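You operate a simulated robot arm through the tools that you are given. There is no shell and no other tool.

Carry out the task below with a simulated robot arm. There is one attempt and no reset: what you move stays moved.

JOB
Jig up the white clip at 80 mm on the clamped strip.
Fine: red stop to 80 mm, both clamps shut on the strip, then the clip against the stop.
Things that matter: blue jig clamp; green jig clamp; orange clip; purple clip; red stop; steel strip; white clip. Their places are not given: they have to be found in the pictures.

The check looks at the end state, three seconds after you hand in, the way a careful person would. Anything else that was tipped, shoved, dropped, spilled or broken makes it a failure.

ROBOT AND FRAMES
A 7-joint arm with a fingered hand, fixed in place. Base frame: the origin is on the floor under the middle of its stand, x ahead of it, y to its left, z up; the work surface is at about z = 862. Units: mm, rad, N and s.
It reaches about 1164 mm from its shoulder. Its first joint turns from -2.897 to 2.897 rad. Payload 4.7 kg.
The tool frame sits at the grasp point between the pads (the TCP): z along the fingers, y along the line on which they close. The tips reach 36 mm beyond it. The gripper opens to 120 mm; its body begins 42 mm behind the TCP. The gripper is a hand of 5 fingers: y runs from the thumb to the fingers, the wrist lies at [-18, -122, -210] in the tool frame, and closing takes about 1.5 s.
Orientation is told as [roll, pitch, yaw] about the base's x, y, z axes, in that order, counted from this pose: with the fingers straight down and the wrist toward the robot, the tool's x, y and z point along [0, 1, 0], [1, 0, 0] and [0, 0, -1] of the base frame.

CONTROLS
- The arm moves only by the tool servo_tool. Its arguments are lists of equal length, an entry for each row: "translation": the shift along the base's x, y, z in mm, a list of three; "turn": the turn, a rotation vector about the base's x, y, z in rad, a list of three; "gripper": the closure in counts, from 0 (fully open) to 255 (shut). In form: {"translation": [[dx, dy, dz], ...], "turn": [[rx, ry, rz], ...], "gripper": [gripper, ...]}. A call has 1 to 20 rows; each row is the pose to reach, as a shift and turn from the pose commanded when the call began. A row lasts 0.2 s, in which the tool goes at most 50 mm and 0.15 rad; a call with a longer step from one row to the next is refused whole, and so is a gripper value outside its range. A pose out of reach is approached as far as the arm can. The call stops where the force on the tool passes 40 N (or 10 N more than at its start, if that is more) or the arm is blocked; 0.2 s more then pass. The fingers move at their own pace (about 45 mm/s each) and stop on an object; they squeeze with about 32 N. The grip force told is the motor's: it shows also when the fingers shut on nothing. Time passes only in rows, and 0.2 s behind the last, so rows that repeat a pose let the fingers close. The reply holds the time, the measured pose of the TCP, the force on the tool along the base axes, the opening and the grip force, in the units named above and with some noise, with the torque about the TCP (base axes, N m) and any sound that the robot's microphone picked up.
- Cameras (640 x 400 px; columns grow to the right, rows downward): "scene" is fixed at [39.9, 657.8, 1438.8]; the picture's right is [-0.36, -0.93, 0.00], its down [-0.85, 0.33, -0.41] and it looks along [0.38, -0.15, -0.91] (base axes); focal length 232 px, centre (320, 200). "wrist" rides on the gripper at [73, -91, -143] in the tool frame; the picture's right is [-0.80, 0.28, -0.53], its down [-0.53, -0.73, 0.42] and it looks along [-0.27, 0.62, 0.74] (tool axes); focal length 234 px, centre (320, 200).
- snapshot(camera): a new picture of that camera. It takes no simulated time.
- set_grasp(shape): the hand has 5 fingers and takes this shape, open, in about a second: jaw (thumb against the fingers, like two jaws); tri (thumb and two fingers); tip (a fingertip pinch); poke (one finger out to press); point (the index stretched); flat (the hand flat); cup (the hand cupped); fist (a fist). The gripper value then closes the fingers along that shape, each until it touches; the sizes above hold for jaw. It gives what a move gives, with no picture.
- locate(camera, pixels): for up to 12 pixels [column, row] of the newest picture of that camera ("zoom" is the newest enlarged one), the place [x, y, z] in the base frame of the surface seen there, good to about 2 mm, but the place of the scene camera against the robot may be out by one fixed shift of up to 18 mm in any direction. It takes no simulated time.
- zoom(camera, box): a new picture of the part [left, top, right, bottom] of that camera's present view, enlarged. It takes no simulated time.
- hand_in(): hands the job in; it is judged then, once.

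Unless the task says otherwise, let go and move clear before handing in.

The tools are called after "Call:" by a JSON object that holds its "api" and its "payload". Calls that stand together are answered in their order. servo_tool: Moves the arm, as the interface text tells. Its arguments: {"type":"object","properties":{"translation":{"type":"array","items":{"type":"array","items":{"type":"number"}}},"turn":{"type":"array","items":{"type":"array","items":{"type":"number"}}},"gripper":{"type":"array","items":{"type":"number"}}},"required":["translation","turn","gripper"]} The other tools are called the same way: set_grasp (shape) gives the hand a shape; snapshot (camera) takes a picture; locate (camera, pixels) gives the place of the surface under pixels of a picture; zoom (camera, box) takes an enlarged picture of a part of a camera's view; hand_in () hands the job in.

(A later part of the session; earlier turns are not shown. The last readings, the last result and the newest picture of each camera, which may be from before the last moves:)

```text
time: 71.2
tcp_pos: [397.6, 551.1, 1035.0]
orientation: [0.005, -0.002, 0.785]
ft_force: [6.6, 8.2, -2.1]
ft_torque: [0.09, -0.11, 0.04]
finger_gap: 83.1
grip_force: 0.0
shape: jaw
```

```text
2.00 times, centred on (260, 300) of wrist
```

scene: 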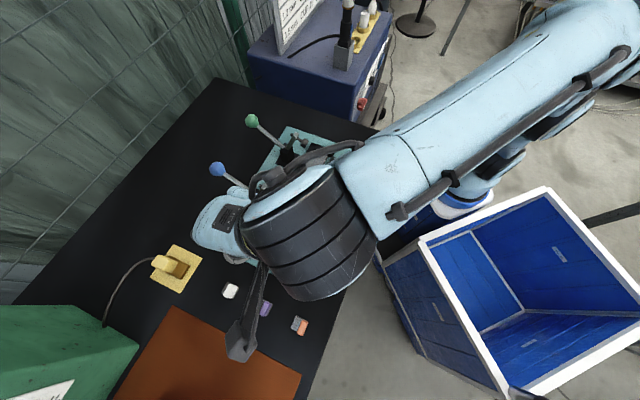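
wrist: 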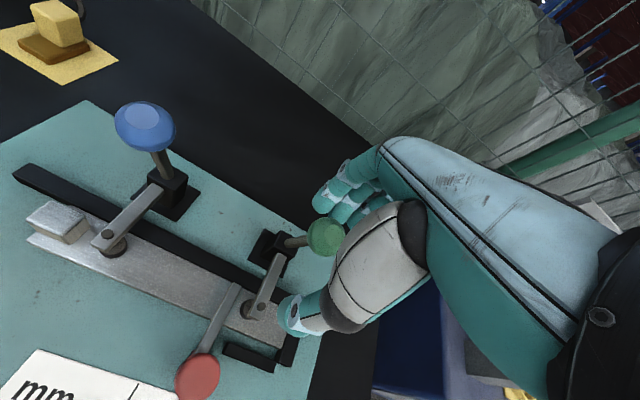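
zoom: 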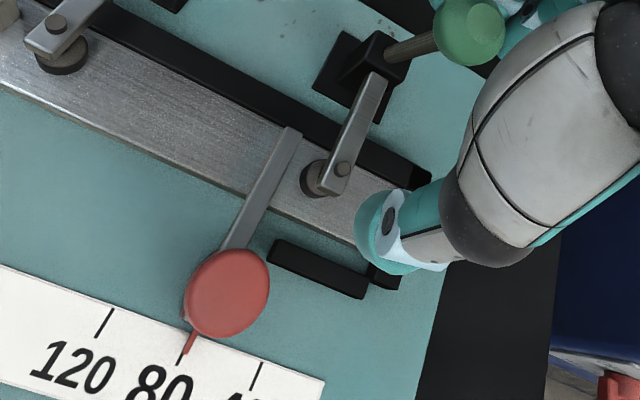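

Green is firm at 10 N. Lift off and move toward the white clip (true ≈(150–156, 828–834)), then inspect the "tri" shape.

Call:
{"api": "servo_tool", "payload": {"translation": [[4, 4, 0], [4, 4, 35], [4, 4, 70], [-30, 20, 75], [-65, 45, 75], [-100, 75, 75], [-135, 105, 75], [-165, 140, 75], [-195, 175, 75], [-220, 210, 75], [-240, 245, 75], [-250, 262, 75], [-250, 262, 75]], "turn": [[0, 0, 0], [0, 0, 0], [0, 0, 0], [0, 0, 0], [0, 0, 0], [-0.005, 0.002, 0], [-0.005, 0.002, 0], [-0.005, 0.002, 0], [-0.005, 0.002, 0], [-0.005, 0.002, 0], [-0.005, 0.002, 0], [-0.005, 0.002, 0], [-0.005, 0.002, 0]], "gripper": [88, 88, 88, 88, 88, 88, 88, 88, 88, 88, 88, 88, 88]}}

Call:
{"api": "set_grasp", "payload": {"shape": "tri"}}

Call:
{"api": "snapshot", "payload": {"camera": "wrist"}}

Call:
{"api": "snapshot", "payload": {"camera": "scene"}}

```text
time: 74.0
tcp_pos: [146.7, 812.6, 1110.9]
orientation: [0.003, 0.005, 0.785]
ft_force: [0.7, -0.3, 0.6]
ft_torque: [-0.01, -0.02, -0.01]
finger_gap: 78.6
grip_force: 0.1
shape: jaw
```

```text
time: 75.0
tcp_pos: [147.5, 811.1, 1110.2]
orientation: [0.001, 0.003, 0.786]
ft_force: [0.4, -0.7, -0.6]
ft_torque: [0.02, 0.0, 0.04]
finger_gap: 120.0
grip_force: 0.0
shape: tri
```

```text
taken
```

wrist: 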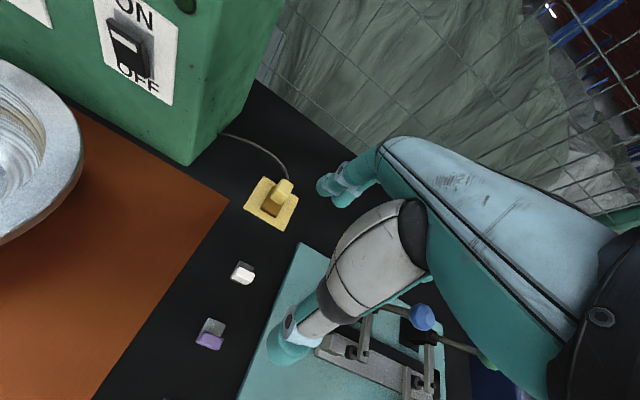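

```text
taken
```

scene: 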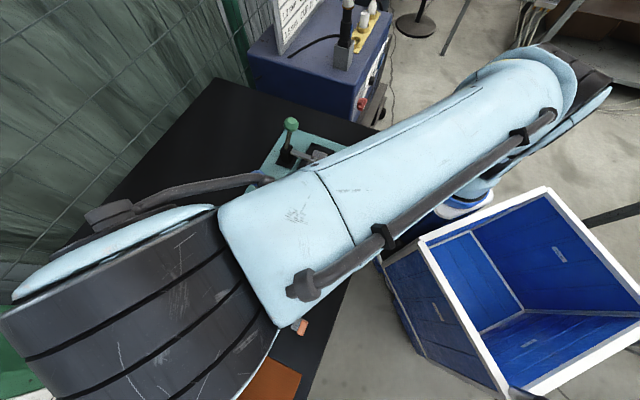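

In "tri" only thumb, index and middle stay out. Locate the white clip, and check the machine's distance on the left.

Call:
{"api": "zoom", "payload": {"camera": "wrist", "box": [180, 240, 276, 360]}}

Call:
{"api": "locate", "payload": {"camera": "wrist", "pixels": [[30, 150], [70, 180], [190, 130], [190, 160], [243, 272], [238, 272], [248, 275], [245, 263], [208, 340], [280, 200], [326, 185], [342, 195]]}}

```text
3.33 times, centred on (228, 300) of wrist
```

zoom: 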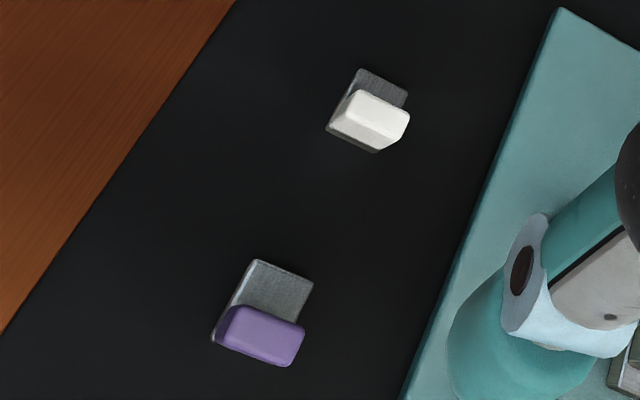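

```text
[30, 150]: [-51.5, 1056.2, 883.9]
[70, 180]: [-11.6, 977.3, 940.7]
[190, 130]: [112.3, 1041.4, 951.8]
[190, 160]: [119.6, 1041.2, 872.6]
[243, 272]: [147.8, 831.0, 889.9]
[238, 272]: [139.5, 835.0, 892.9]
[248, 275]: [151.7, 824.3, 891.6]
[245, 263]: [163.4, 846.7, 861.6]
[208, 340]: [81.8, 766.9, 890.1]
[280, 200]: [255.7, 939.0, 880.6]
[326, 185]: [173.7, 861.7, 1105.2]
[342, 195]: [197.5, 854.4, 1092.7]
```

Call:
{"api": "zoom", "payload": {"camera": "wrist", "box": [224, 255, 264, 290]}}

Call:
{"api": "locate", "payload": {"camera": "zoom", "pixels": [[290, 110], [265, 175], [420, 160], [400, 215], [320, 160], [370, 180], [410, 235], [230, 230], [340, 60], [420, 100], [300, 280], [360, 310]]}}

```text
11.43 times, centred on (244, 272) of wrist
```

zoom: 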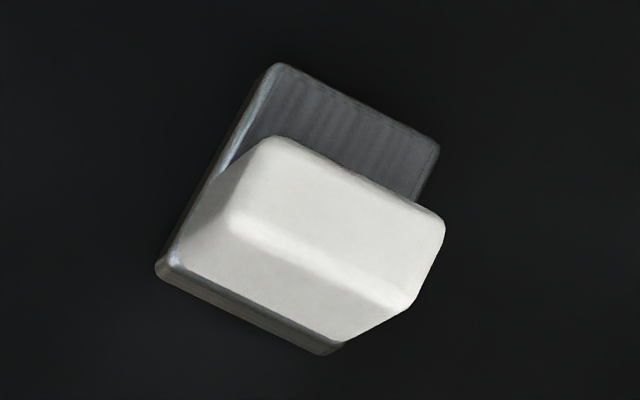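

```text
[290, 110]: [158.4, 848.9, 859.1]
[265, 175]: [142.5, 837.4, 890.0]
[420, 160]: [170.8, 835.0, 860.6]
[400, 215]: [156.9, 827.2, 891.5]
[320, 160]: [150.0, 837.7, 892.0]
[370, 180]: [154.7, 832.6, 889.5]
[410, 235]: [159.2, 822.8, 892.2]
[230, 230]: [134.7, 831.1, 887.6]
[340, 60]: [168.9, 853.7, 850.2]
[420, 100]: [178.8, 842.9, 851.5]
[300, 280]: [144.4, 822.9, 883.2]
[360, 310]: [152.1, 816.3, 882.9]
```

Tab top: s 467–491.5, t 685–696.5, axis within ~2° of the jig. Align TCP to (152,825), set a ~75 mm opening and go down to z≈960 for a check.

Call:
{"api": "servo_tool", "payload": {"translation": [[2, 7, -30], [4.5, 14, -70], [4.5, 14, -110], [4.5, 14, -150], [4.5, 14, -150]], "turn": [[0, 0, 0], [0, 0, 0], [0, 0, 0], [0, 0, 0], [0, 0, 0]], "gripper": [60, 90, 100, 100, 100]}}

Call:
{"api": "snapshot", "payload": {"camera": "wrist"}}

Call:
{"api": "zoom", "payload": {"camera": "wrist", "box": [240, 160, 400, 320]}}

```text
time: 76.2
tcp_pos: [154.2, 824.8, 960.4]
orientation: [0.002, 0.003, 0.787]
ft_force: [0.4, -0.4, -0.5]
ft_torque: [-0.02, 0.03, 0.02]
finger_gap: 73.4
grip_force: 0.0
shape: tri
```

```text
taken
```

wrist: 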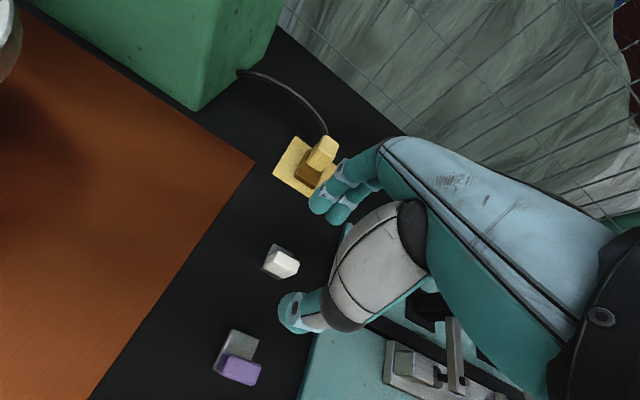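

```text
2.50 times, centred on (320, 240) of wrist
```

zoom: 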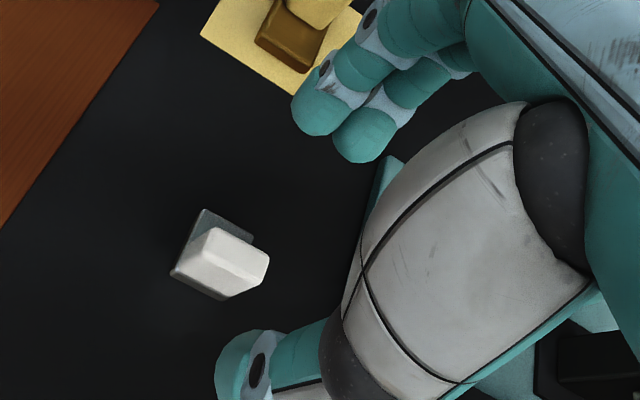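

Call:
{"api": "zoom", "payload": {"camera": "wrist", "box": [255, 235, 311, 285]}}

Call:
{"api": "locate", "payload": {"camera": "zoom", "pixels": [[290, 190], [360, 210], [415, 230], [400, 260], [330, 230], [260, 220], [240, 130], [340, 170], [200, 290], [345, 310], [300, 260]]}}

```text
8.00 times, centred on (283, 260) of wrist
```

zoom: 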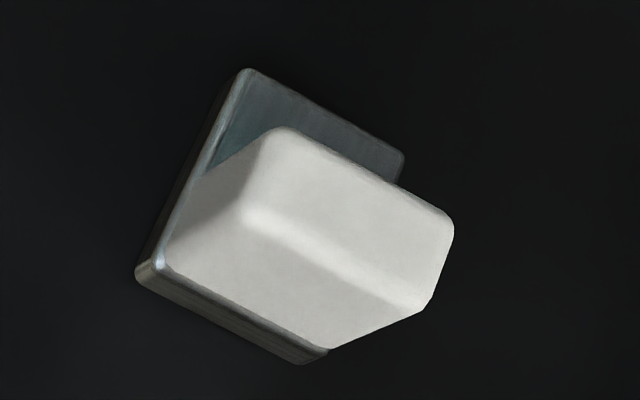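

```text
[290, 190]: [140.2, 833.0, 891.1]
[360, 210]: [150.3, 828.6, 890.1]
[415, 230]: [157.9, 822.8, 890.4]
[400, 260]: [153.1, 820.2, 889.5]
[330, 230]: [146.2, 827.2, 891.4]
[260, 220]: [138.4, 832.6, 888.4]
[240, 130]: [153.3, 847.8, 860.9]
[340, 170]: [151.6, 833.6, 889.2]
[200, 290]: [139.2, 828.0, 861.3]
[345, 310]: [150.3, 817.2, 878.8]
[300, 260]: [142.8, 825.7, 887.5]
```

Tab centre ≈(148.5,828). Small correction and descend to z≈907 (tips ~9 mm above the foot).

Call:
{"api": "servo_tool", "payload": {"translation": [[-1.5, 0.3, -20], [-1.5, 0.3, -40], [-1.5, 0.3, -53], [-1.5, 0.3, -53]], "turn": [[0, 0, 0], [0, 0, 0], [0, 0, 0], [0, 0, 0]], "gripper": [100, 100, 100, 100]}}

Call:
{"api": "zoom", "payload": {"camera": "wrist", "box": [240, 160, 400, 320]}}

```text
time: 77.2
tcp_pos: [151.5, 826.1, 907.0]
orientation: [0.002, 0.002, 0.785]
ft_force: [0.0, -0.3, 0.8]
ft_torque: [0.0, 0.0, 0.0]
finger_gap: 73.6
grip_force: 0.1
shape: tri
```

```text
2.50 times, centred on (320, 240) of wrist
```

zoom: 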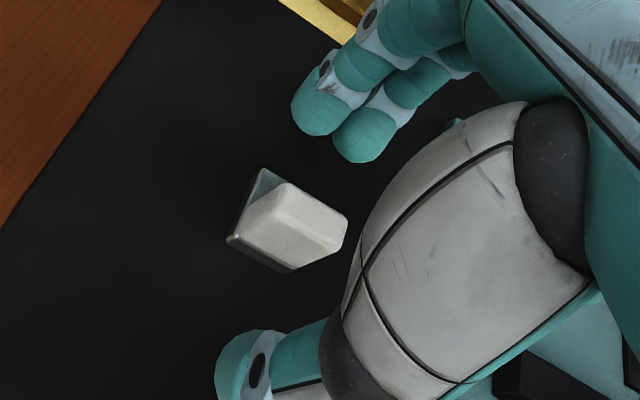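

The tab sits between thumb and fingers. Close gently.

Call:
{"api": "servo_tool", "payload": {"translation": [[0, 0, 0], [0, 0, 0], [0, 0, 0], [0, 0, 0], [0, 0, 0], [0, 0, 0], [0, 0, 0], [0, 0, 0]], "turn": [[0, 0, 0], [0, 0, 0], [0, 0, 0], [0, 0, 0], [0, 0, 0], [0, 0, 0], [0, 0, 0], [0, 0, 0]], "gripper": [125, 145, 165, 185, 205, 225, 225, 225]}}

Call:
{"api": "snapshot", "payload": {"camera": "wrist"}}

Call:
{"api": "zoom", "payload": {"camera": "wrist", "box": [250, 180, 378, 300]}}

```text
time: 79.0
tcp_pos: [150.2, 827.1, 906.4]
orientation: [0.003, 0.004, 0.785]
ft_force: [0.6, -0.3, -0.1]
ft_torque: [0.0, -0.01, 0.0]
finger_gap: 14.4
grip_force: 0.1
shape: tri
```

```text
taken
```

wrist: 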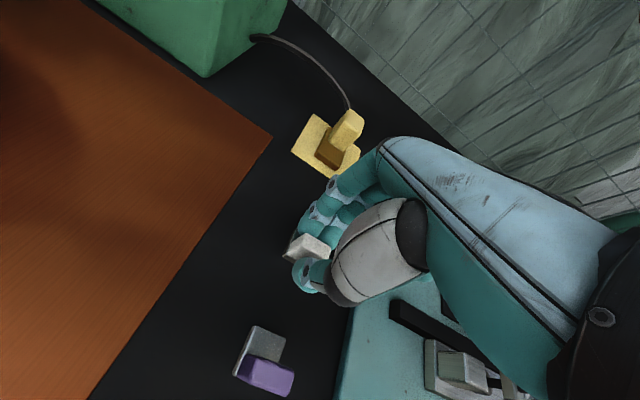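

```text
3.33 times, centred on (314, 240) of wrist
```

zoom: 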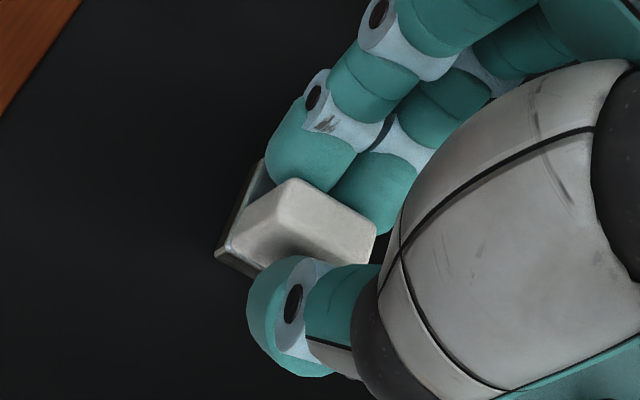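

Almost touching (gap 14.4). Close fully to get the grip.

Call:
{"api": "servo_tool", "payload": {"translation": [[0, 0, 0], [0, 0, 0], [0, 0, 0], [0, 0, 0]], "turn": [[0, 0, 0], [0, 0, 0], [0, 0, 0], [0, 0, 0]], "gripper": [240, 250, 255, 255]}}

Call:
{"api": "zoom", "payload": {"camera": "wrist", "box": [250, 180, 378, 300]}}

```text
time: 80.0
tcp_pos: [149.5, 825.9, 906.6]
orientation: [0.001, 0.005, 0.784]
ft_force: [0.2, -0.6, 0.1]
ft_torque: [0.02, -0.01, 0.0]
finger_gap: 9.1
grip_force: 31.3
shape: tri
```

```text
3.33 times, centred on (314, 240) of wrist
```

zoom: 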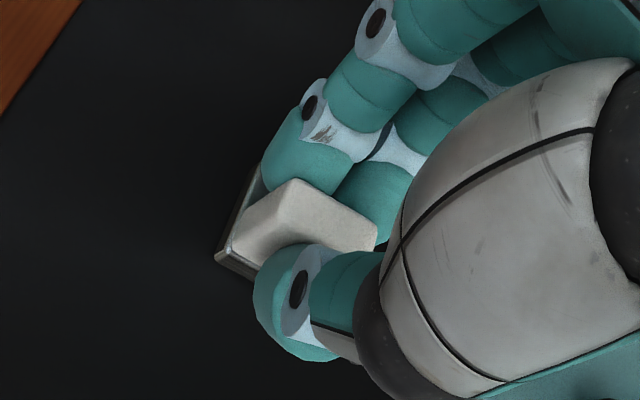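

The clip is held (31 N). Lift 40 mm and check it's secure.

Call:
{"api": "servo_tool", "payload": {"translation": [[0, 0, 5], [0, 0, 15], [0, 0, 40], [0, 0, 40]], "turn": [[0, 0, 0], [0, 0, 0], [0, 0, 0], [0, 0, 0]], "gripper": [255, 255, 255, 255]}}

Call:
{"api": "zoom", "payload": {"camera": "wrist", "box": [250, 180, 378, 300]}}

```text
time: 81.0
tcp_pos: [149.8, 826.8, 947.1]
orientation: [0.003, 0.002, 0.784]
ft_force: [-0.6, -1.1, -0.8]
ft_torque: [0.03, -0.03, -0.02]
finger_gap: 9.2
grip_force: 31.9
shape: tri
```

```text
3.33 times, centred on (314, 240) of wrist
```

zoom: 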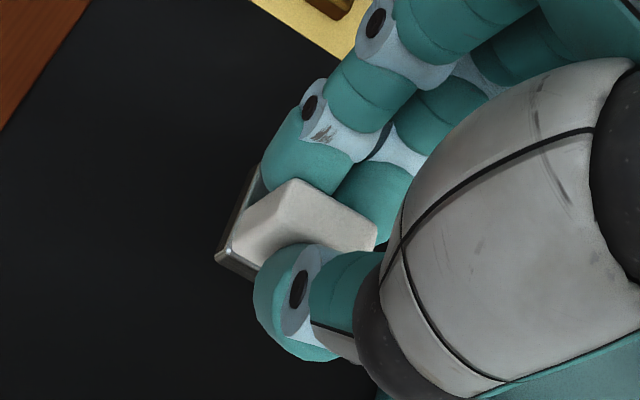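

Secure. Measure the clip in the hand for the placement offsets.

Call:
{"api": "zoom", "payload": {"camera": "wrist", "box": [276, 215, 340, 270]}}

Call:
{"api": "locate", "payload": {"camera": "zoom", "pixels": [[280, 120], [330, 150], [400, 185], [420, 205], [320, 190], [235, 170], [140, 230], [130, 265], [215, 90], [230, 60], [180, 285], [310, 110]]}}

```text
7.27 times, centred on (308, 242) of wrist
```

zoom: 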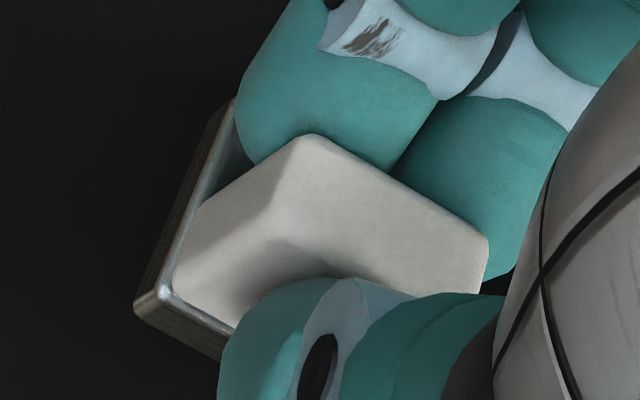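

```text
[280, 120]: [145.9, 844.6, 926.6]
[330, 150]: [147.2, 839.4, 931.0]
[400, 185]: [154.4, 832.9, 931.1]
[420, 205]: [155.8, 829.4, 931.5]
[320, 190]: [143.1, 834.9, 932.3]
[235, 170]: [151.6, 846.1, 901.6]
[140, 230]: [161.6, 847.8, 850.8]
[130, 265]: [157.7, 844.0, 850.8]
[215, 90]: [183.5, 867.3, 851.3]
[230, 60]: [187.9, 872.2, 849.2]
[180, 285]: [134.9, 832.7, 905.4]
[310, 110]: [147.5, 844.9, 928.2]
```

Clip centre is ≈3 mm +s of the TCP, tab centred in t, aligned within ~1.6°. Lift high and carry it over the strip between the clamps (TCP s≈188, t≈648.5).

Call:
{"api": "servo_tool", "payload": {"translation": [[0, 0, 45], [0, 0, 90], [0, 0, 135], [0, 0, 168], [25, -33.5, 168], [50, -67, 168], [75, -100.6, 168], [100, -134, 168], [125, -167.5, 168], [150, -201, 168], [175.2, -234.9, 168], [175.2, -234.9, 168], [175.2, -234.9, 168]], "turn": [[0, 0, 0], [0, 0, 0], [0, 0, 0], [0, 0, 0], [0, 0, 0], [0, 0, 0], [0, 0, 0], [0, 0, 0], [0, 0, 0], [0, 0, 0], [0, 0, 0], [0, 0, 0], [0, 0, 0]], "gripper": [255, 255, 255, 255, 255, 255, 255, 255, 255, 255, 255, 255, 255]}}

Call:
{"api": "snapshot", "payload": {"camera": "wrist"}}

Call:
{"api": "snapshot", "payload": {"camera": "scene"}}

```text
time: 83.8
tcp_pos: [326.4, 590.7, 1115.3]
orientation: [0.002, 0.003, 0.784]
ft_force: [0.6, -0.1, -0.3]
ft_torque: [-0.02, 0.0, 0.03]
finger_gap: 9.2
grip_force: 32.0
shape: tri
```

```text
taken
```

wrist: 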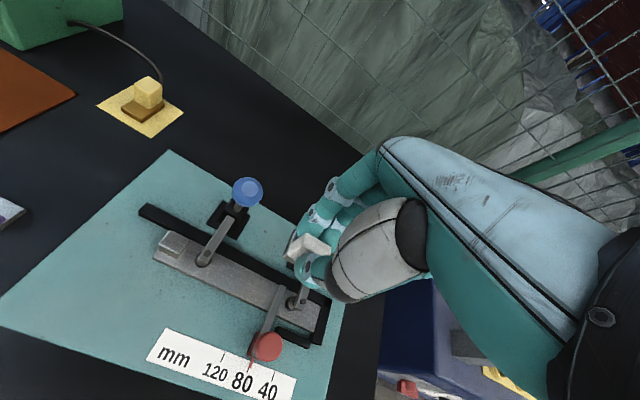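

```text
taken
```

scene: 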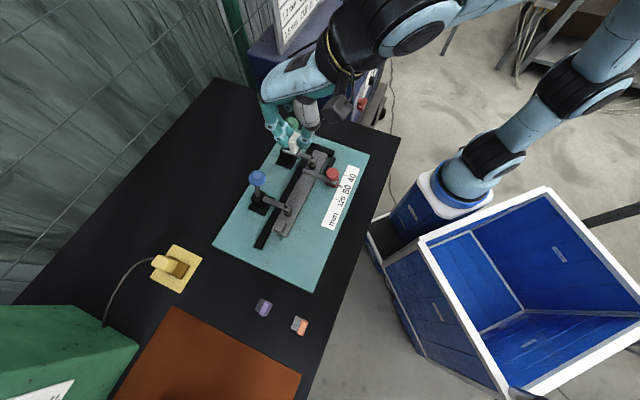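

The clip is over the strip. Zoom on both views to check the path down past the green lever ball, and measure stop-arm faces and strip surface afresh.

Call:
{"api": "zoom", "payload": {"camera": "scene", "box": [230, 70, 380, 210]}}

Call:
{"api": "zoom", "payload": {"camera": "wrist", "box": [210, 220, 338, 360]}}

Call:
{"api": "locate", "payload": {"camera": "zoom", "pixels": [[300, 230], [290, 250], [315, 250], [330, 170], [345, 160], [240, 200], [250, 180], [290, 190], [400, 290], [265, 330], [205, 380], [420, 230]]}}

```text
2.86 times, centred on (305, 140) of scene
```

zoom: 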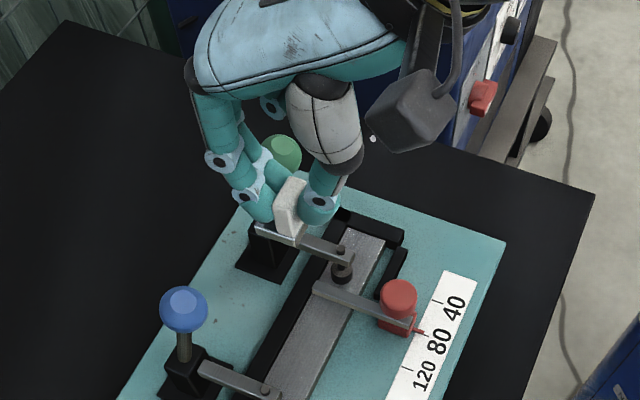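

```text
2.86 times, centred on (274, 290) of wrist
```

zoom: 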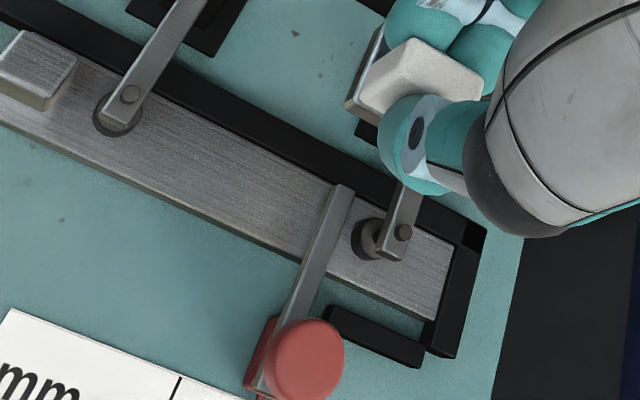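

```text
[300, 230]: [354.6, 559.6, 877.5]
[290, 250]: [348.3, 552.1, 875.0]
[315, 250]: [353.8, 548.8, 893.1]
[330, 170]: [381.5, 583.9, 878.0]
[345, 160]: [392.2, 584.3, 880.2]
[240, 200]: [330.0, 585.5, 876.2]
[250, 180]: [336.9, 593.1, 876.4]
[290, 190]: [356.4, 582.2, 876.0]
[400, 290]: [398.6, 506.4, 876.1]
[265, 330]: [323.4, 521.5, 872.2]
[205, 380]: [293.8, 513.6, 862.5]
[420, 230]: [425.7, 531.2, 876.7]
```

Strip top z≈876 and the stop arm's near face at s≈141. Descend to TCP z≈960 first (clip 29 mm above the strip).

Call:
{"api": "servo_tool", "payload": {"translation": [[0, 0, -35], [0, 0, -70], [0, 0, -105], [0, 0, -135], [0, 0, -155], [0, 0, -155]], "turn": [[0, 0, 0], [0, 0, 0], [0, 0, 0], [0, 0, 0], [0, 0, 0], [0, 0, 0]], "gripper": [255, 255, 255, 255, 255, 255]}}

Call:
{"api": "snapshot", "payload": {"camera": "wrist"}}

Call:
{"api": "zoom", "payload": {"camera": "scene", "box": [230, 100, 360, 220]}}

```text
time: 85.2
tcp_pos: [327.5, 591.5, 962.4]
orientation: [0.004, 0.003, 0.786]
ft_force: [0.3, -0.8, -0.8]
ft_torque: [0.0, 0.02, 0.03]
finger_gap: 8.9
grip_force: 31.9
shape: tri
```

```text
taken
```

wrist: 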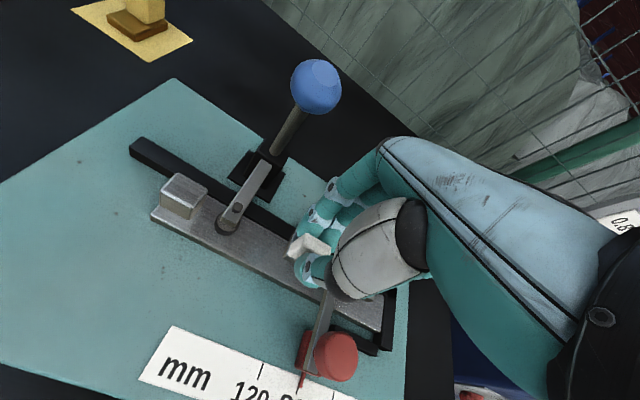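

```text
3.33 times, centred on (295, 160) of scene
```

zoom: 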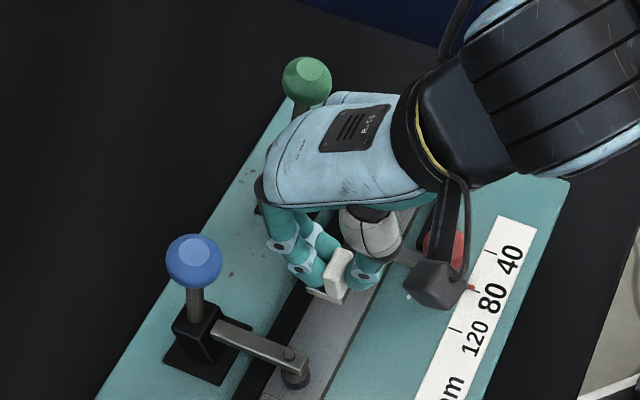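

Check the hand corner nearest the green ball before lowering more.

Call:
{"api": "locate", "payload": {"camera": "zoom", "pixels": [[305, 112], [318, 103], [330, 97], [345, 95], [285, 140], [265, 175], [305, 80], [320, 90], [258, 190], [260, 212]]}}

Call:
{"api": "zoom", "payload": {"camera": "scene", "box": [270, 105, 330, 150]}}

```text
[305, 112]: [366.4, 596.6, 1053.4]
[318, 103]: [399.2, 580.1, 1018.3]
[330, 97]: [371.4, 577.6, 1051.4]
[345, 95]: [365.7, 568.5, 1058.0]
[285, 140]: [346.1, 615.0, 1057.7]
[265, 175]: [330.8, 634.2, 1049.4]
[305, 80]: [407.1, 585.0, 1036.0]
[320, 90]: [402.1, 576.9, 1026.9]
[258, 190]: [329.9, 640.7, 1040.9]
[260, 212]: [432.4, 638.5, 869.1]
```

```text
8.89 times, centred on (300, 128) of scene
```

zoom: 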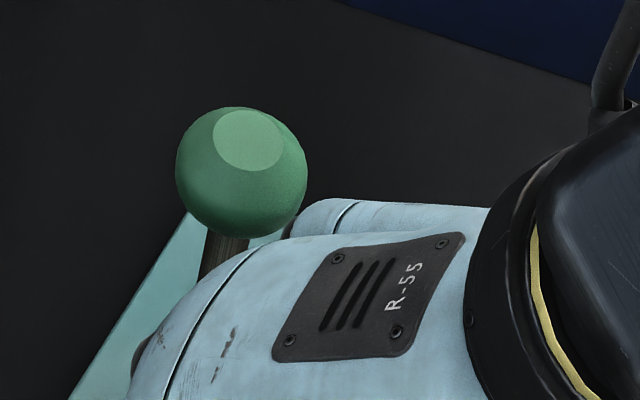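

Hand's nearest corner (s≈130, t≈675) is well clear of the ball (s 92–120, t≥695), so I can set down nearer the stop: shift 15 mm −s, then lower slowly.

Call:
{"api": "servo_tool", "payload": {"translation": [[4, -4, 0], [8, -8, 0], [11, -11, 0], [11, -11, -10], [11, -11, -19], [11, -11, -25], [11, -11, -27], [11, -11, -27]], "turn": [[0, 0, 0], [0, 0, 0], [0, 0, 0], [0, 0, 0], [0, 0, 0], [0, 0, 0], [0, 0, 0], [0, 0, 0]], "gripper": [255, 255, 255, 255, 255, 255, 255, 255]}}

Call:
{"api": "zoom", "payload": {"camera": "wrist", "box": [250, 190, 400, 340]}}

Call:
{"api": "zoom", "payload": {"camera": "scene", "box": [260, 120, 350, 200]}}

```text
time: 87.0
tcp_pos: [338.1, 579.9, 934.5]
orientation: [0.003, 0.003, 0.785]
ft_force: [-0.7, -0.4, -0.9]
ft_torque: [0.02, 0.01, 0.0]
finger_gap: 8.9
grip_force: 32.1
shape: tri
```

```text
2.67 times, centred on (325, 265) of wrist
```

zoom: 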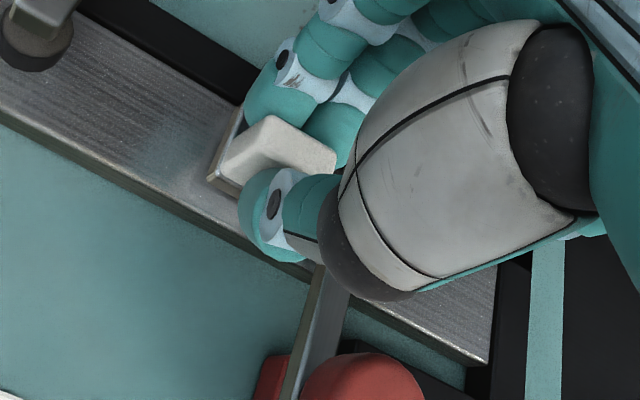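

```text
5.00 times, centred on (305, 160) of scene
```

zoom: 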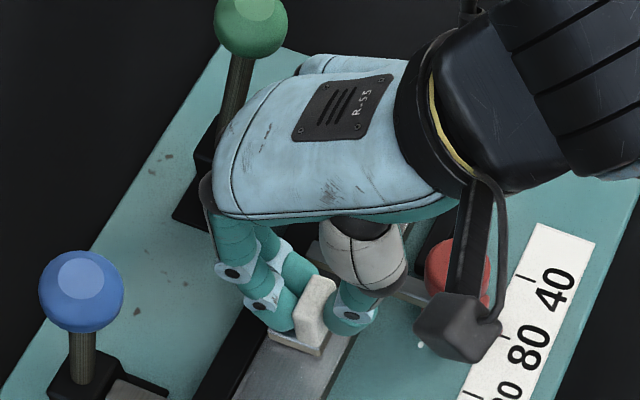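

Clip is ≈3 mm above the strip. Verify the foot is within the strip's width before letting it down.

Call:
{"api": "zoom", "payload": {"camera": "scene", "box": [284, 172, 332, 202]}}

Call:
{"api": "locate", "payload": {"camera": "zoom", "pixels": [[260, 280], [300, 300], [365, 330], [385, 290], [240, 290], [200, 330], [420, 330], [310, 180], [340, 190], [330, 330]]}}

```text
13.33 times, centred on (308, 187) of scene
```

zoom: 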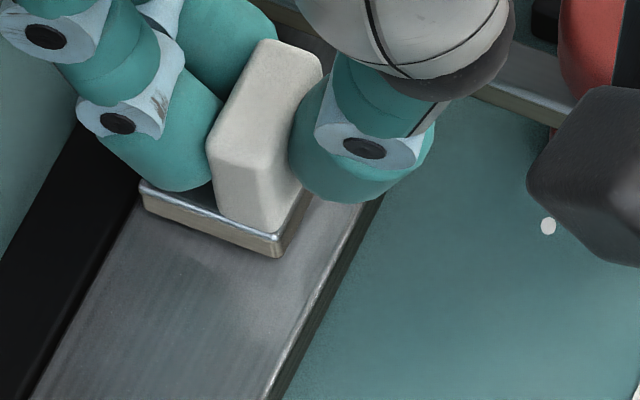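

```text
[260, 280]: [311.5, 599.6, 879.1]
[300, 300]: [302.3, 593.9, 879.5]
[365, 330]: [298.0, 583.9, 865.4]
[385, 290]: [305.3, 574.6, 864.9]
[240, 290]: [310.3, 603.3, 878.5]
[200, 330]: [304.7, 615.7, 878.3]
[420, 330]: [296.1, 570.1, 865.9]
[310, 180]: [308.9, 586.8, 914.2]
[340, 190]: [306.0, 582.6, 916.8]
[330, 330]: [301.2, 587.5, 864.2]
```

The foot sits fully over the strip but ~3–4 mm toward the fence; shift −t 3 mm, then lower to contact.

Call:
{"api": "servo_tool", "payload": {"translation": [[-1, -1, 0], [-2.1, -2.1, 0], [-2.1, -2.1, -1], [-2.1, -2.1, -2], [-2.1, -2.1, -3], [-2.1, -2.1, -3.5], [-2.1, -2.1, -3.5]], "turn": [[0, 0, 0], [0, 0, 0], [0, 0, 0], [0, 0, 0], [0, 0, 0], [0, 0, 0], [0, 0, 0]], "gripper": [255, 255, 255, 255, 255, 255, 255]}}

Call:
{"api": "zoom", "payload": {"camera": "scene", "box": [284, 172, 332, 202]}}

```text
time: 88.5
tcp_pos: [335.0, 577.6, 932.5]
orientation: [0.002, 0.001, 0.787]
ft_force: [-0.9, 0.6, 8.4]
ft_torque: [0.09, -0.04, -0.02]
finger_gap: 9.1
grip_force: 32.2
shape: tri
```

```text
13.33 times, centred on (308, 187) of scene
```

zoom: 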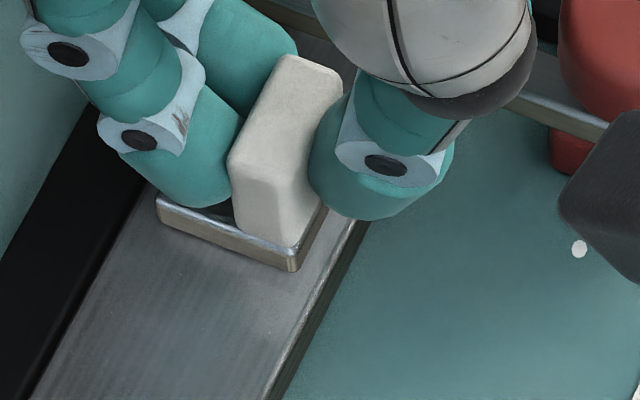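

Contact (8 N) with the foot nicely centred. Open gently and lift off.

Call:
{"api": "servo_tool", "payload": {"translation": [[0, 0, 0.5], [0, 0, 0.5], [0, 0, 0.5], [0, 0, 0.5], [0, 0, 0.5], [0, 0, 0.5], [0, 0, 10], [0, 0, 30], [0, 0, 55], [0, 0, 70], [0, 0, 70]], "turn": [[0, 0, 0], [0, 0, 0], [0, 0, 0], [0, 0, 0], [0, 0, 0], [0, 0, 0], [0, 0, 0], [0, 0, 0], [0, 0, 0], [0, 0, 0], [0, 0, 0]], "gripper": [235, 215, 190, 170, 150, 150, 150, 150, 150, 150, 150]}}

Call:
{"api": "zoom", "payload": {"camera": "scene", "box": [270, 150, 350, 200]}}

Call:
{"api": "snapshot", "payload": {"camera": "wrist"}}

```text
time: 91.0
tcp_pos: [332.8, 577.6, 1000.9]
orientation: [0.002, 0.004, 0.784]
ft_force: [-0.2, -0.1, 0.5]
ft_torque: [0.0, -0.03, 0.0]
finger_gap: 49.0
grip_force: 0.0
shape: tri
```

```text
8.00 times, centred on (310, 175) of scene
```

zoom: 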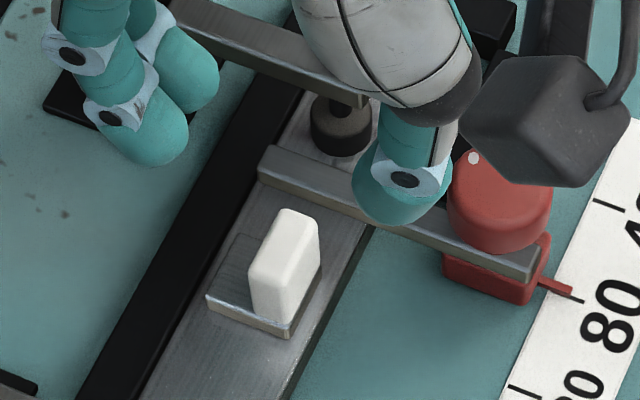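

```text
taken
```

wrist: 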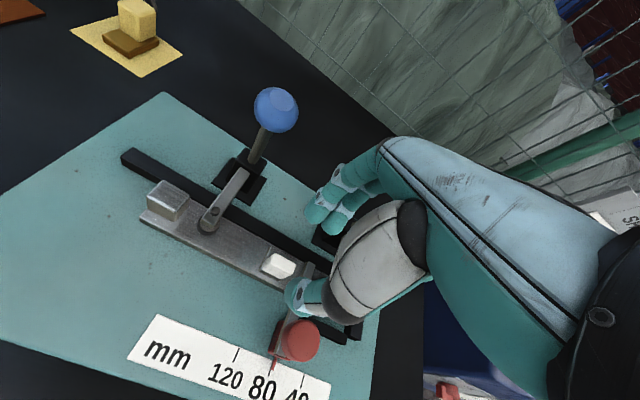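

The clip stands aligned on the strip about 20 mm short of the stop. I'll now close the tri-fingers, turn the hand to yaw 90° on the clip's +s side so thumb and middle fingertip both push its face squarely.

Call:
{"api": "servo_tool", "payload": {"translation": [[0, 0, 20], [-7, 16, 20], [-14.8, 33.2, 20], [-14.8, 33.2, 20], [-14.8, 33.2, 20], [-14.8, 33.2, 20], [-14.8, 33.2, 20], [-14.8, 33.2, 20], [-14.8, 33.2, 20], [-14.8, 33.2, 20]], "turn": [[0, 0, 0], [0, 0, 0], [0, 0, 0], [0, 0, 0.14], [0, 0, 0.28], [0, 0, 0.42], [0, 0, 0.56], [0, 0, 0.68], [0, 0, 0.785], [0, 0, 0.785]], "gripper": [150, 160, 180, 200, 220, 240, 255, 255, 255, 255]}}

Call:
{"api": "snapshot", "payload": {"camera": "wrist"}}

Call:
{"api": "zoom", "payload": {"camera": "scene", "box": [230, 100, 360, 220]}}

```text
time: 93.2
tcp_pos: [319.5, 611.1, 1020.3]
orientation: [0.003, 0.004, 1.572]
ft_force: [0.2, -0.2, 0.6]
ft_torque: [-0.02, 0.01, -0.02]
finger_gap: 0.0
grip_force: 31.9
shape: tri
```

```text
taken
```

wrist: 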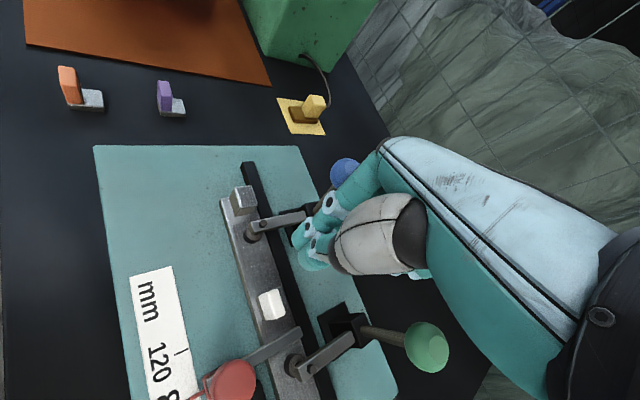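

```text
3.33 times, centred on (295, 160) of scene
```

zoom: 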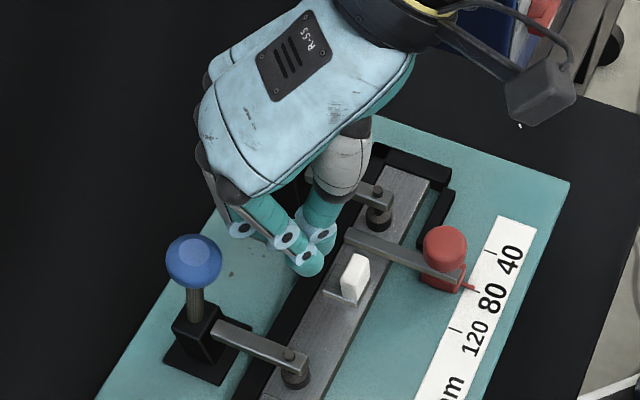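

Now both clip and fingertips are visible. Locate the clip's faces, the stop arm and the fingertips.

Call:
{"api": "zoom", "payload": {"camera": "wrist", "box": [230, 180, 358, 300]}}

Call:
{"api": "locate", "payload": {"camera": "zoom", "pixels": [[210, 170], [235, 160], [240, 195], [290, 260], [255, 240], [230, 215], [170, 365], [60, 130], [330, 130], [100, 390], [200, 390], [250, 270]]}}

Call:
{"api": "zoom", "payload": {"camera": "wrist", "box": [230, 270, 326, 370]}}

```text
3.33 times, centred on (294, 240) of wrist
```

zoom: 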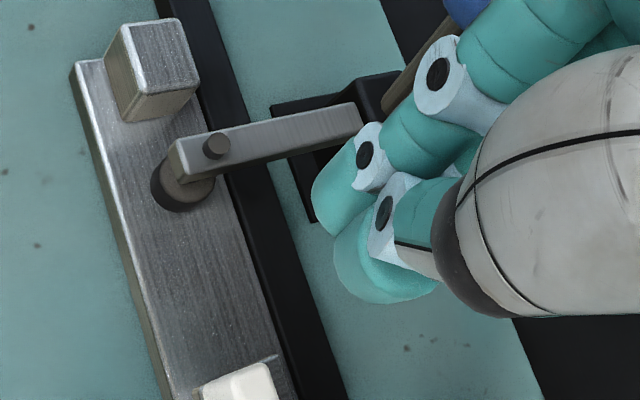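

```text
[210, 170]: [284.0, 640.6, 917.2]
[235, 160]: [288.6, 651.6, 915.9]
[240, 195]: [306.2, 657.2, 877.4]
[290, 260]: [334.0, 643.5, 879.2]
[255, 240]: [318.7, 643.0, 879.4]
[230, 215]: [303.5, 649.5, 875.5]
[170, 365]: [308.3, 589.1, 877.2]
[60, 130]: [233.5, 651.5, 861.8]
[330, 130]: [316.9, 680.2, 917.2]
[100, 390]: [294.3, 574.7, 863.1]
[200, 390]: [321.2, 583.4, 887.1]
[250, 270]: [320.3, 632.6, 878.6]
```

```text
4.00 times, centred on (278, 320) of wrist
```

zoom: 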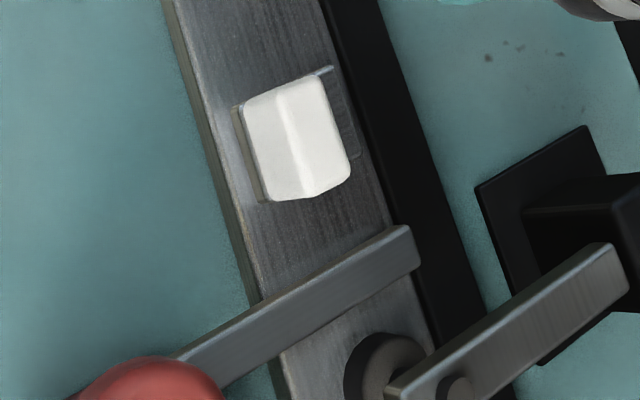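

Foot spans s≈161–187.4, t≈638–668; stop arm's near face is s≈139.2, so 22 mm to go. Now locate the fingertips.

Call:
{"api": "zoom", "payload": {"camera": "wrist", "box": [280, 200, 360, 290]}}

Call:
{"api": "locate", "payload": {"camera": "zoom", "pixels": [[130, 160], [120, 130], [160, 180], [180, 220], [220, 270], [260, 300], [320, 290], [170, 240], [280, 250], [200, 130]]}}

Call:
{"api": "zoom", "payload": {"camera": "scene", "box": [280, 150, 340, 195]}}

```text
4.44 times, centred on (320, 245) of wrist
```

zoom: 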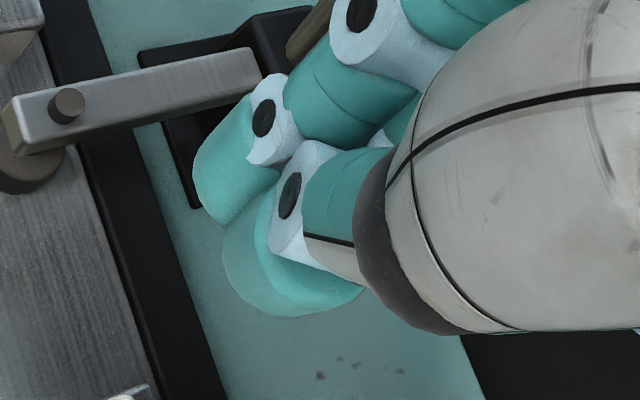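

```text
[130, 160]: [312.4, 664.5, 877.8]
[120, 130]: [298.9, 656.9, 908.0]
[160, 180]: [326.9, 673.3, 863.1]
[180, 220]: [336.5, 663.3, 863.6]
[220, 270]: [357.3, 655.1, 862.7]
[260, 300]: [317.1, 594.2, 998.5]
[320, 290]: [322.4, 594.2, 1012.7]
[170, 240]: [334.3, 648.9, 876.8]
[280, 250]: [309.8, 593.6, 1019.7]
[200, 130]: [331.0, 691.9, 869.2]
```

```text
8.89 times, centred on (310, 172) of scene
```

zoom: 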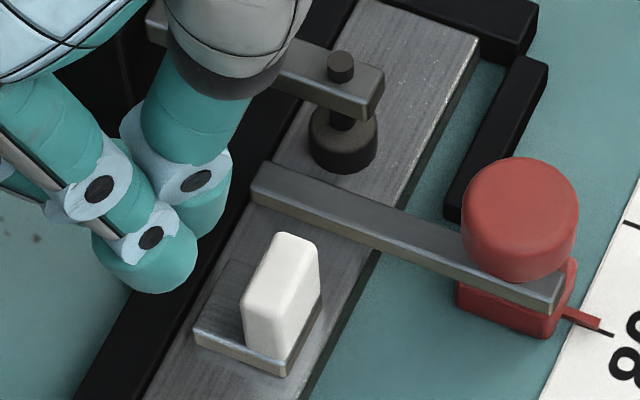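

Thumb leads slightly in −s. Trim yaw by −0.22 rad to level thumb and middle, shift to s≈213, t≈652, and descend to z≈930.

Call:
{"api": "servo_tool", "payload": {"translation": [[-4, 0, 0], [-9, 0.5, 0], [-9, 0.5, -30], [-9, 0.5, -60], [-9, 0.5, -80], [-9, 0.5, -90], [-9, 0.5, -90]], "turn": [[0, 0, -0.11], [0, 0, -0.22], [0, 0, -0.22], [0, 0, -0.22], [0, 0, -0.22], [0, 0, -0.22], [0, 0, -0.22]], "gripper": [255, 255, 255, 255, 255, 255, 255]}}

Call:
{"api": "zoom", "payload": {"camera": "scene", "box": [270, 150, 342, 210]}}

Call:
{"api": "snapshot", "payload": {"camera": "wrist"}}

```text
time: 94.8
tcp_pos: [310.1, 613.3, 928.0]
orientation: [0.005, 0.003, 1.351]
ft_force: [1.4, 0.4, -0.2]
ft_torque: [0.02, -0.02, 0.02]
finger_gap: 0.0
grip_force: 32.5
shape: tri
```

```text
6.67 times, centred on (306, 180) of scene
```

zoom: 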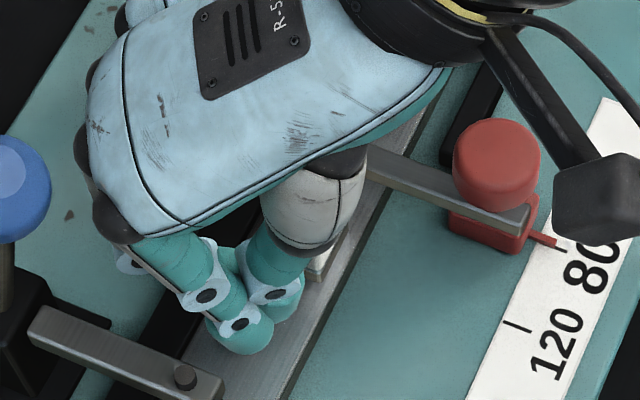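

```text
taken
```

wrist: 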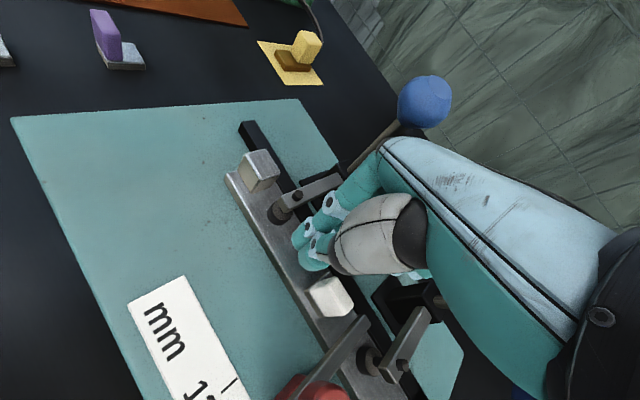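

Fingers hang between the clip and blue clamp, clear. Zoom to check, then lower to z≈914.

Call:
{"api": "servo_tool", "payload": {"translation": [[0, 0, -5], [0, 0, -10], [0, 0, -13], [0, 0, -13]], "turn": [[0, 0, 0], [0, 0, 0], [0, 0, 0], [0, 0, 0]], "gripper": [255, 255, 255, 255]}}

Call:
{"api": "snapshot", "payload": {"camera": "wrist"}}

Call:
{"api": "zoom", "payload": {"camera": "wrist", "box": [270, 210, 400, 380]}}

```text
time: 95.8
tcp_pos: [311.4, 613.0, 916.9]
orientation: [0.001, 0.005, 1.353]
ft_force: [0.0, 0.0, 0.0]
ft_torque: [-0.01, -0.01, -0.01]
finger_gap: 0.0
grip_force: 32.0
shape: tri
```

```text
taken
```

wrist: 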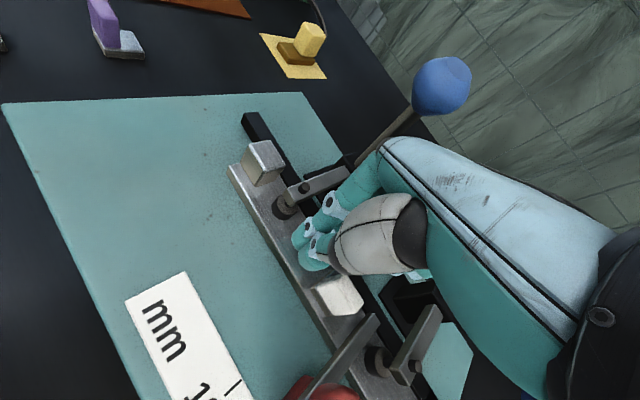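

```text
2.35 times, centred on (335, 295) of wrist
```

zoom: 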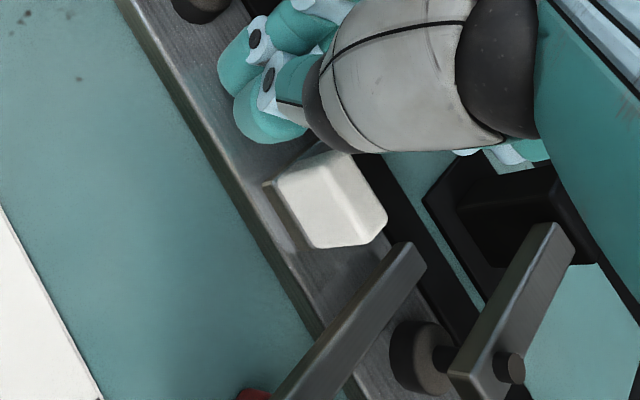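

Aligned: moving along −s the tips meet the clip's face. Push in small steps, first 12 mm.

Call:
{"api": "servo_tool", "payload": {"translation": [[1.4, -1.4, -1], [2.8, -2.8, -2], [4.2, -4.2, -2], [5.3, -5.3, -2], [6.4, -6.4, -2], [7.5, -7.5, -2], [8.5, -8.5, -2], [8.5, -8.5, -2]], "turn": [[0, 0, 0], [0, 0, 0], [0, 0, 0], [0, 0, 0], [0, 0, 0], [0, 0, 0], [0, 0, 0], [0, 0, 0]], "gripper": [255, 255, 255, 255, 255, 255, 255, 255]}}

Call:
{"api": "zoom", "payload": {"camera": "wrist", "box": [270, 210, 400, 380]}}

Call:
{"api": "zoom", "payload": {"camera": "scene", "box": [290, 150, 350, 190]}}

```text
time: 97.5
tcp_pos: [319.9, 603.5, 915.5]
orientation: [0.001, 0.003, 1.351]
ft_force: [0.0, 0.1, 0.1]
ft_torque: [0.0, 0.02, 0.01]
finger_gap: 0.0
grip_force: 32.2
shape: tri
```

```text
2.35 times, centred on (335, 295) of wrist
```

zoom: 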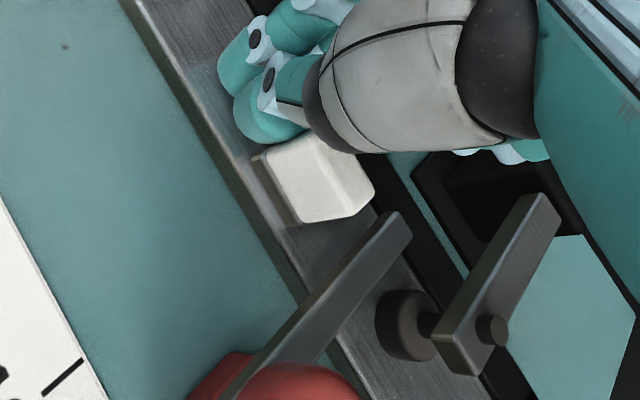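

```text
10.00 times, centred on (320, 170) of scene
```

zoom: 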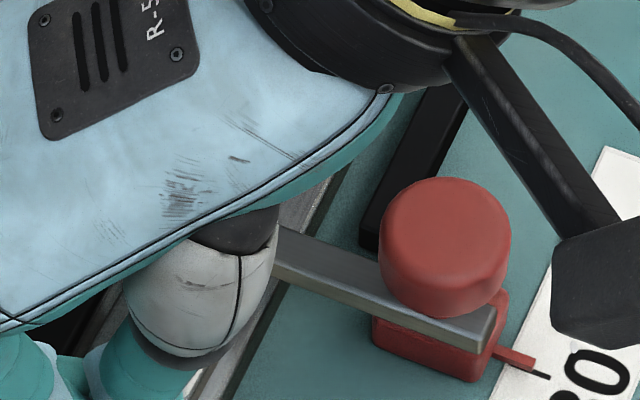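

Tips are about to touch the clip. Continue 10 mm.

Call:
{"api": "servo_tool", "payload": {"translation": [[1, -1, 0], [2, -2, 0], [3, -3, 0], [4, -4, 0], [5, -5, 0], [6, -6, 0], [7, -7, 0], [7, -7, 0]], "turn": [[0, 0, 0], [0, 0, 0], [0, 0, 0], [0, 0, 0], [0, 0, 0], [0, 0, 0], [0, 0, 0], [0, 0, 0]], "gripper": [255, 255, 255, 255, 255, 255, 255, 255]}}

Call:
{"api": "zoom", "payload": {"camera": "wrist", "box": [270, 210, 400, 380]}}

```text
time: 99.3
tcp_pos: [325.4, 595.1, 916.7]
orientation: [0.004, 0.002, 1.35]
ft_force: [0.3, 0.9, -0.4]
ft_torque: [0.03, 0.04, 0.02]
finger_gap: 0.0
grip_force: 32.5
shape: tri
```

```text
2.35 times, centred on (335, 295) of wrist
```

zoom: 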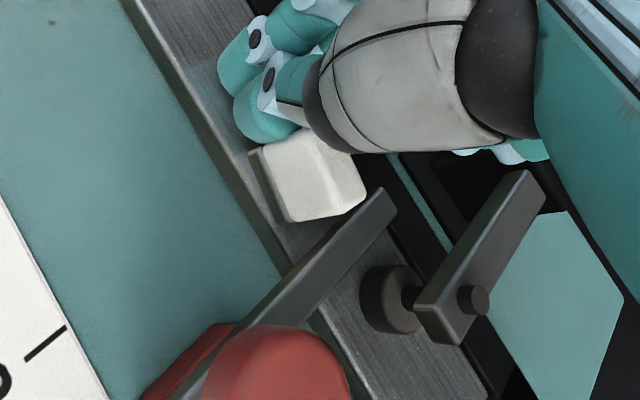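

The clip has just started to move with almost no force, staying square. Push on another 10 mm.

Call:
{"api": "servo_tool", "payload": {"translation": [[1, -1, 0], [2, -2, 0], [3, -3, 0], [4, -4, 0], [5, -5, 0], [6, -6, 0], [7, -7, 0], [7, -7, 0]], "turn": [[0, 0, 0], [0, 0, 0], [0, 0, 0], [0, 0, 0], [0, 0, 0], [0, 0, 0], [0, 0, 0], [0, 0, 0]], "gripper": [255, 255, 255, 255, 255, 255, 255, 255]}}

Call:
{"api": "zoom", "payload": {"camera": "wrist", "box": [290, 230, 390, 340]}}

Call:
{"api": "zoom", "payload": {"camera": "scene", "box": [290, 150, 350, 190]}}

```text
time: 101.2
tcp_pos: [333.4, 591.0, 914.8]
orientation: [0.005, 0.005, 1.351]
ft_force: [-5.9, 2.3, 0.4]
ft_torque: [0.02, 0.11, 0.02]
finger_gap: 0.0
grip_force: 31.8
shape: tri
```

```text
3.64 times, centred on (340, 285) of wrist
```

zoom: 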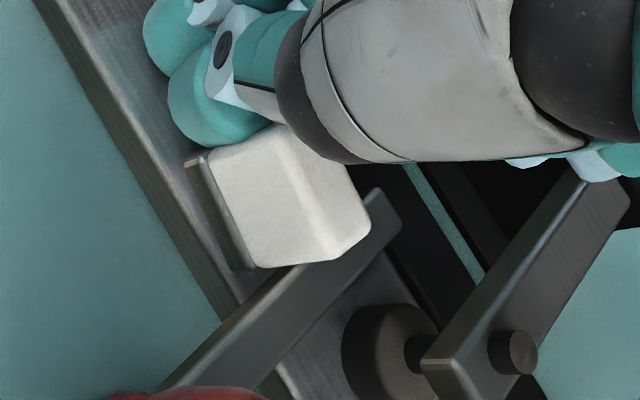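

```text
10.00 times, centred on (320, 170) of scene
```

zoom: 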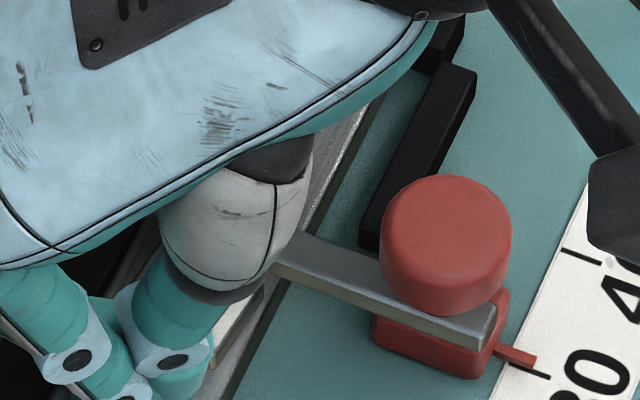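

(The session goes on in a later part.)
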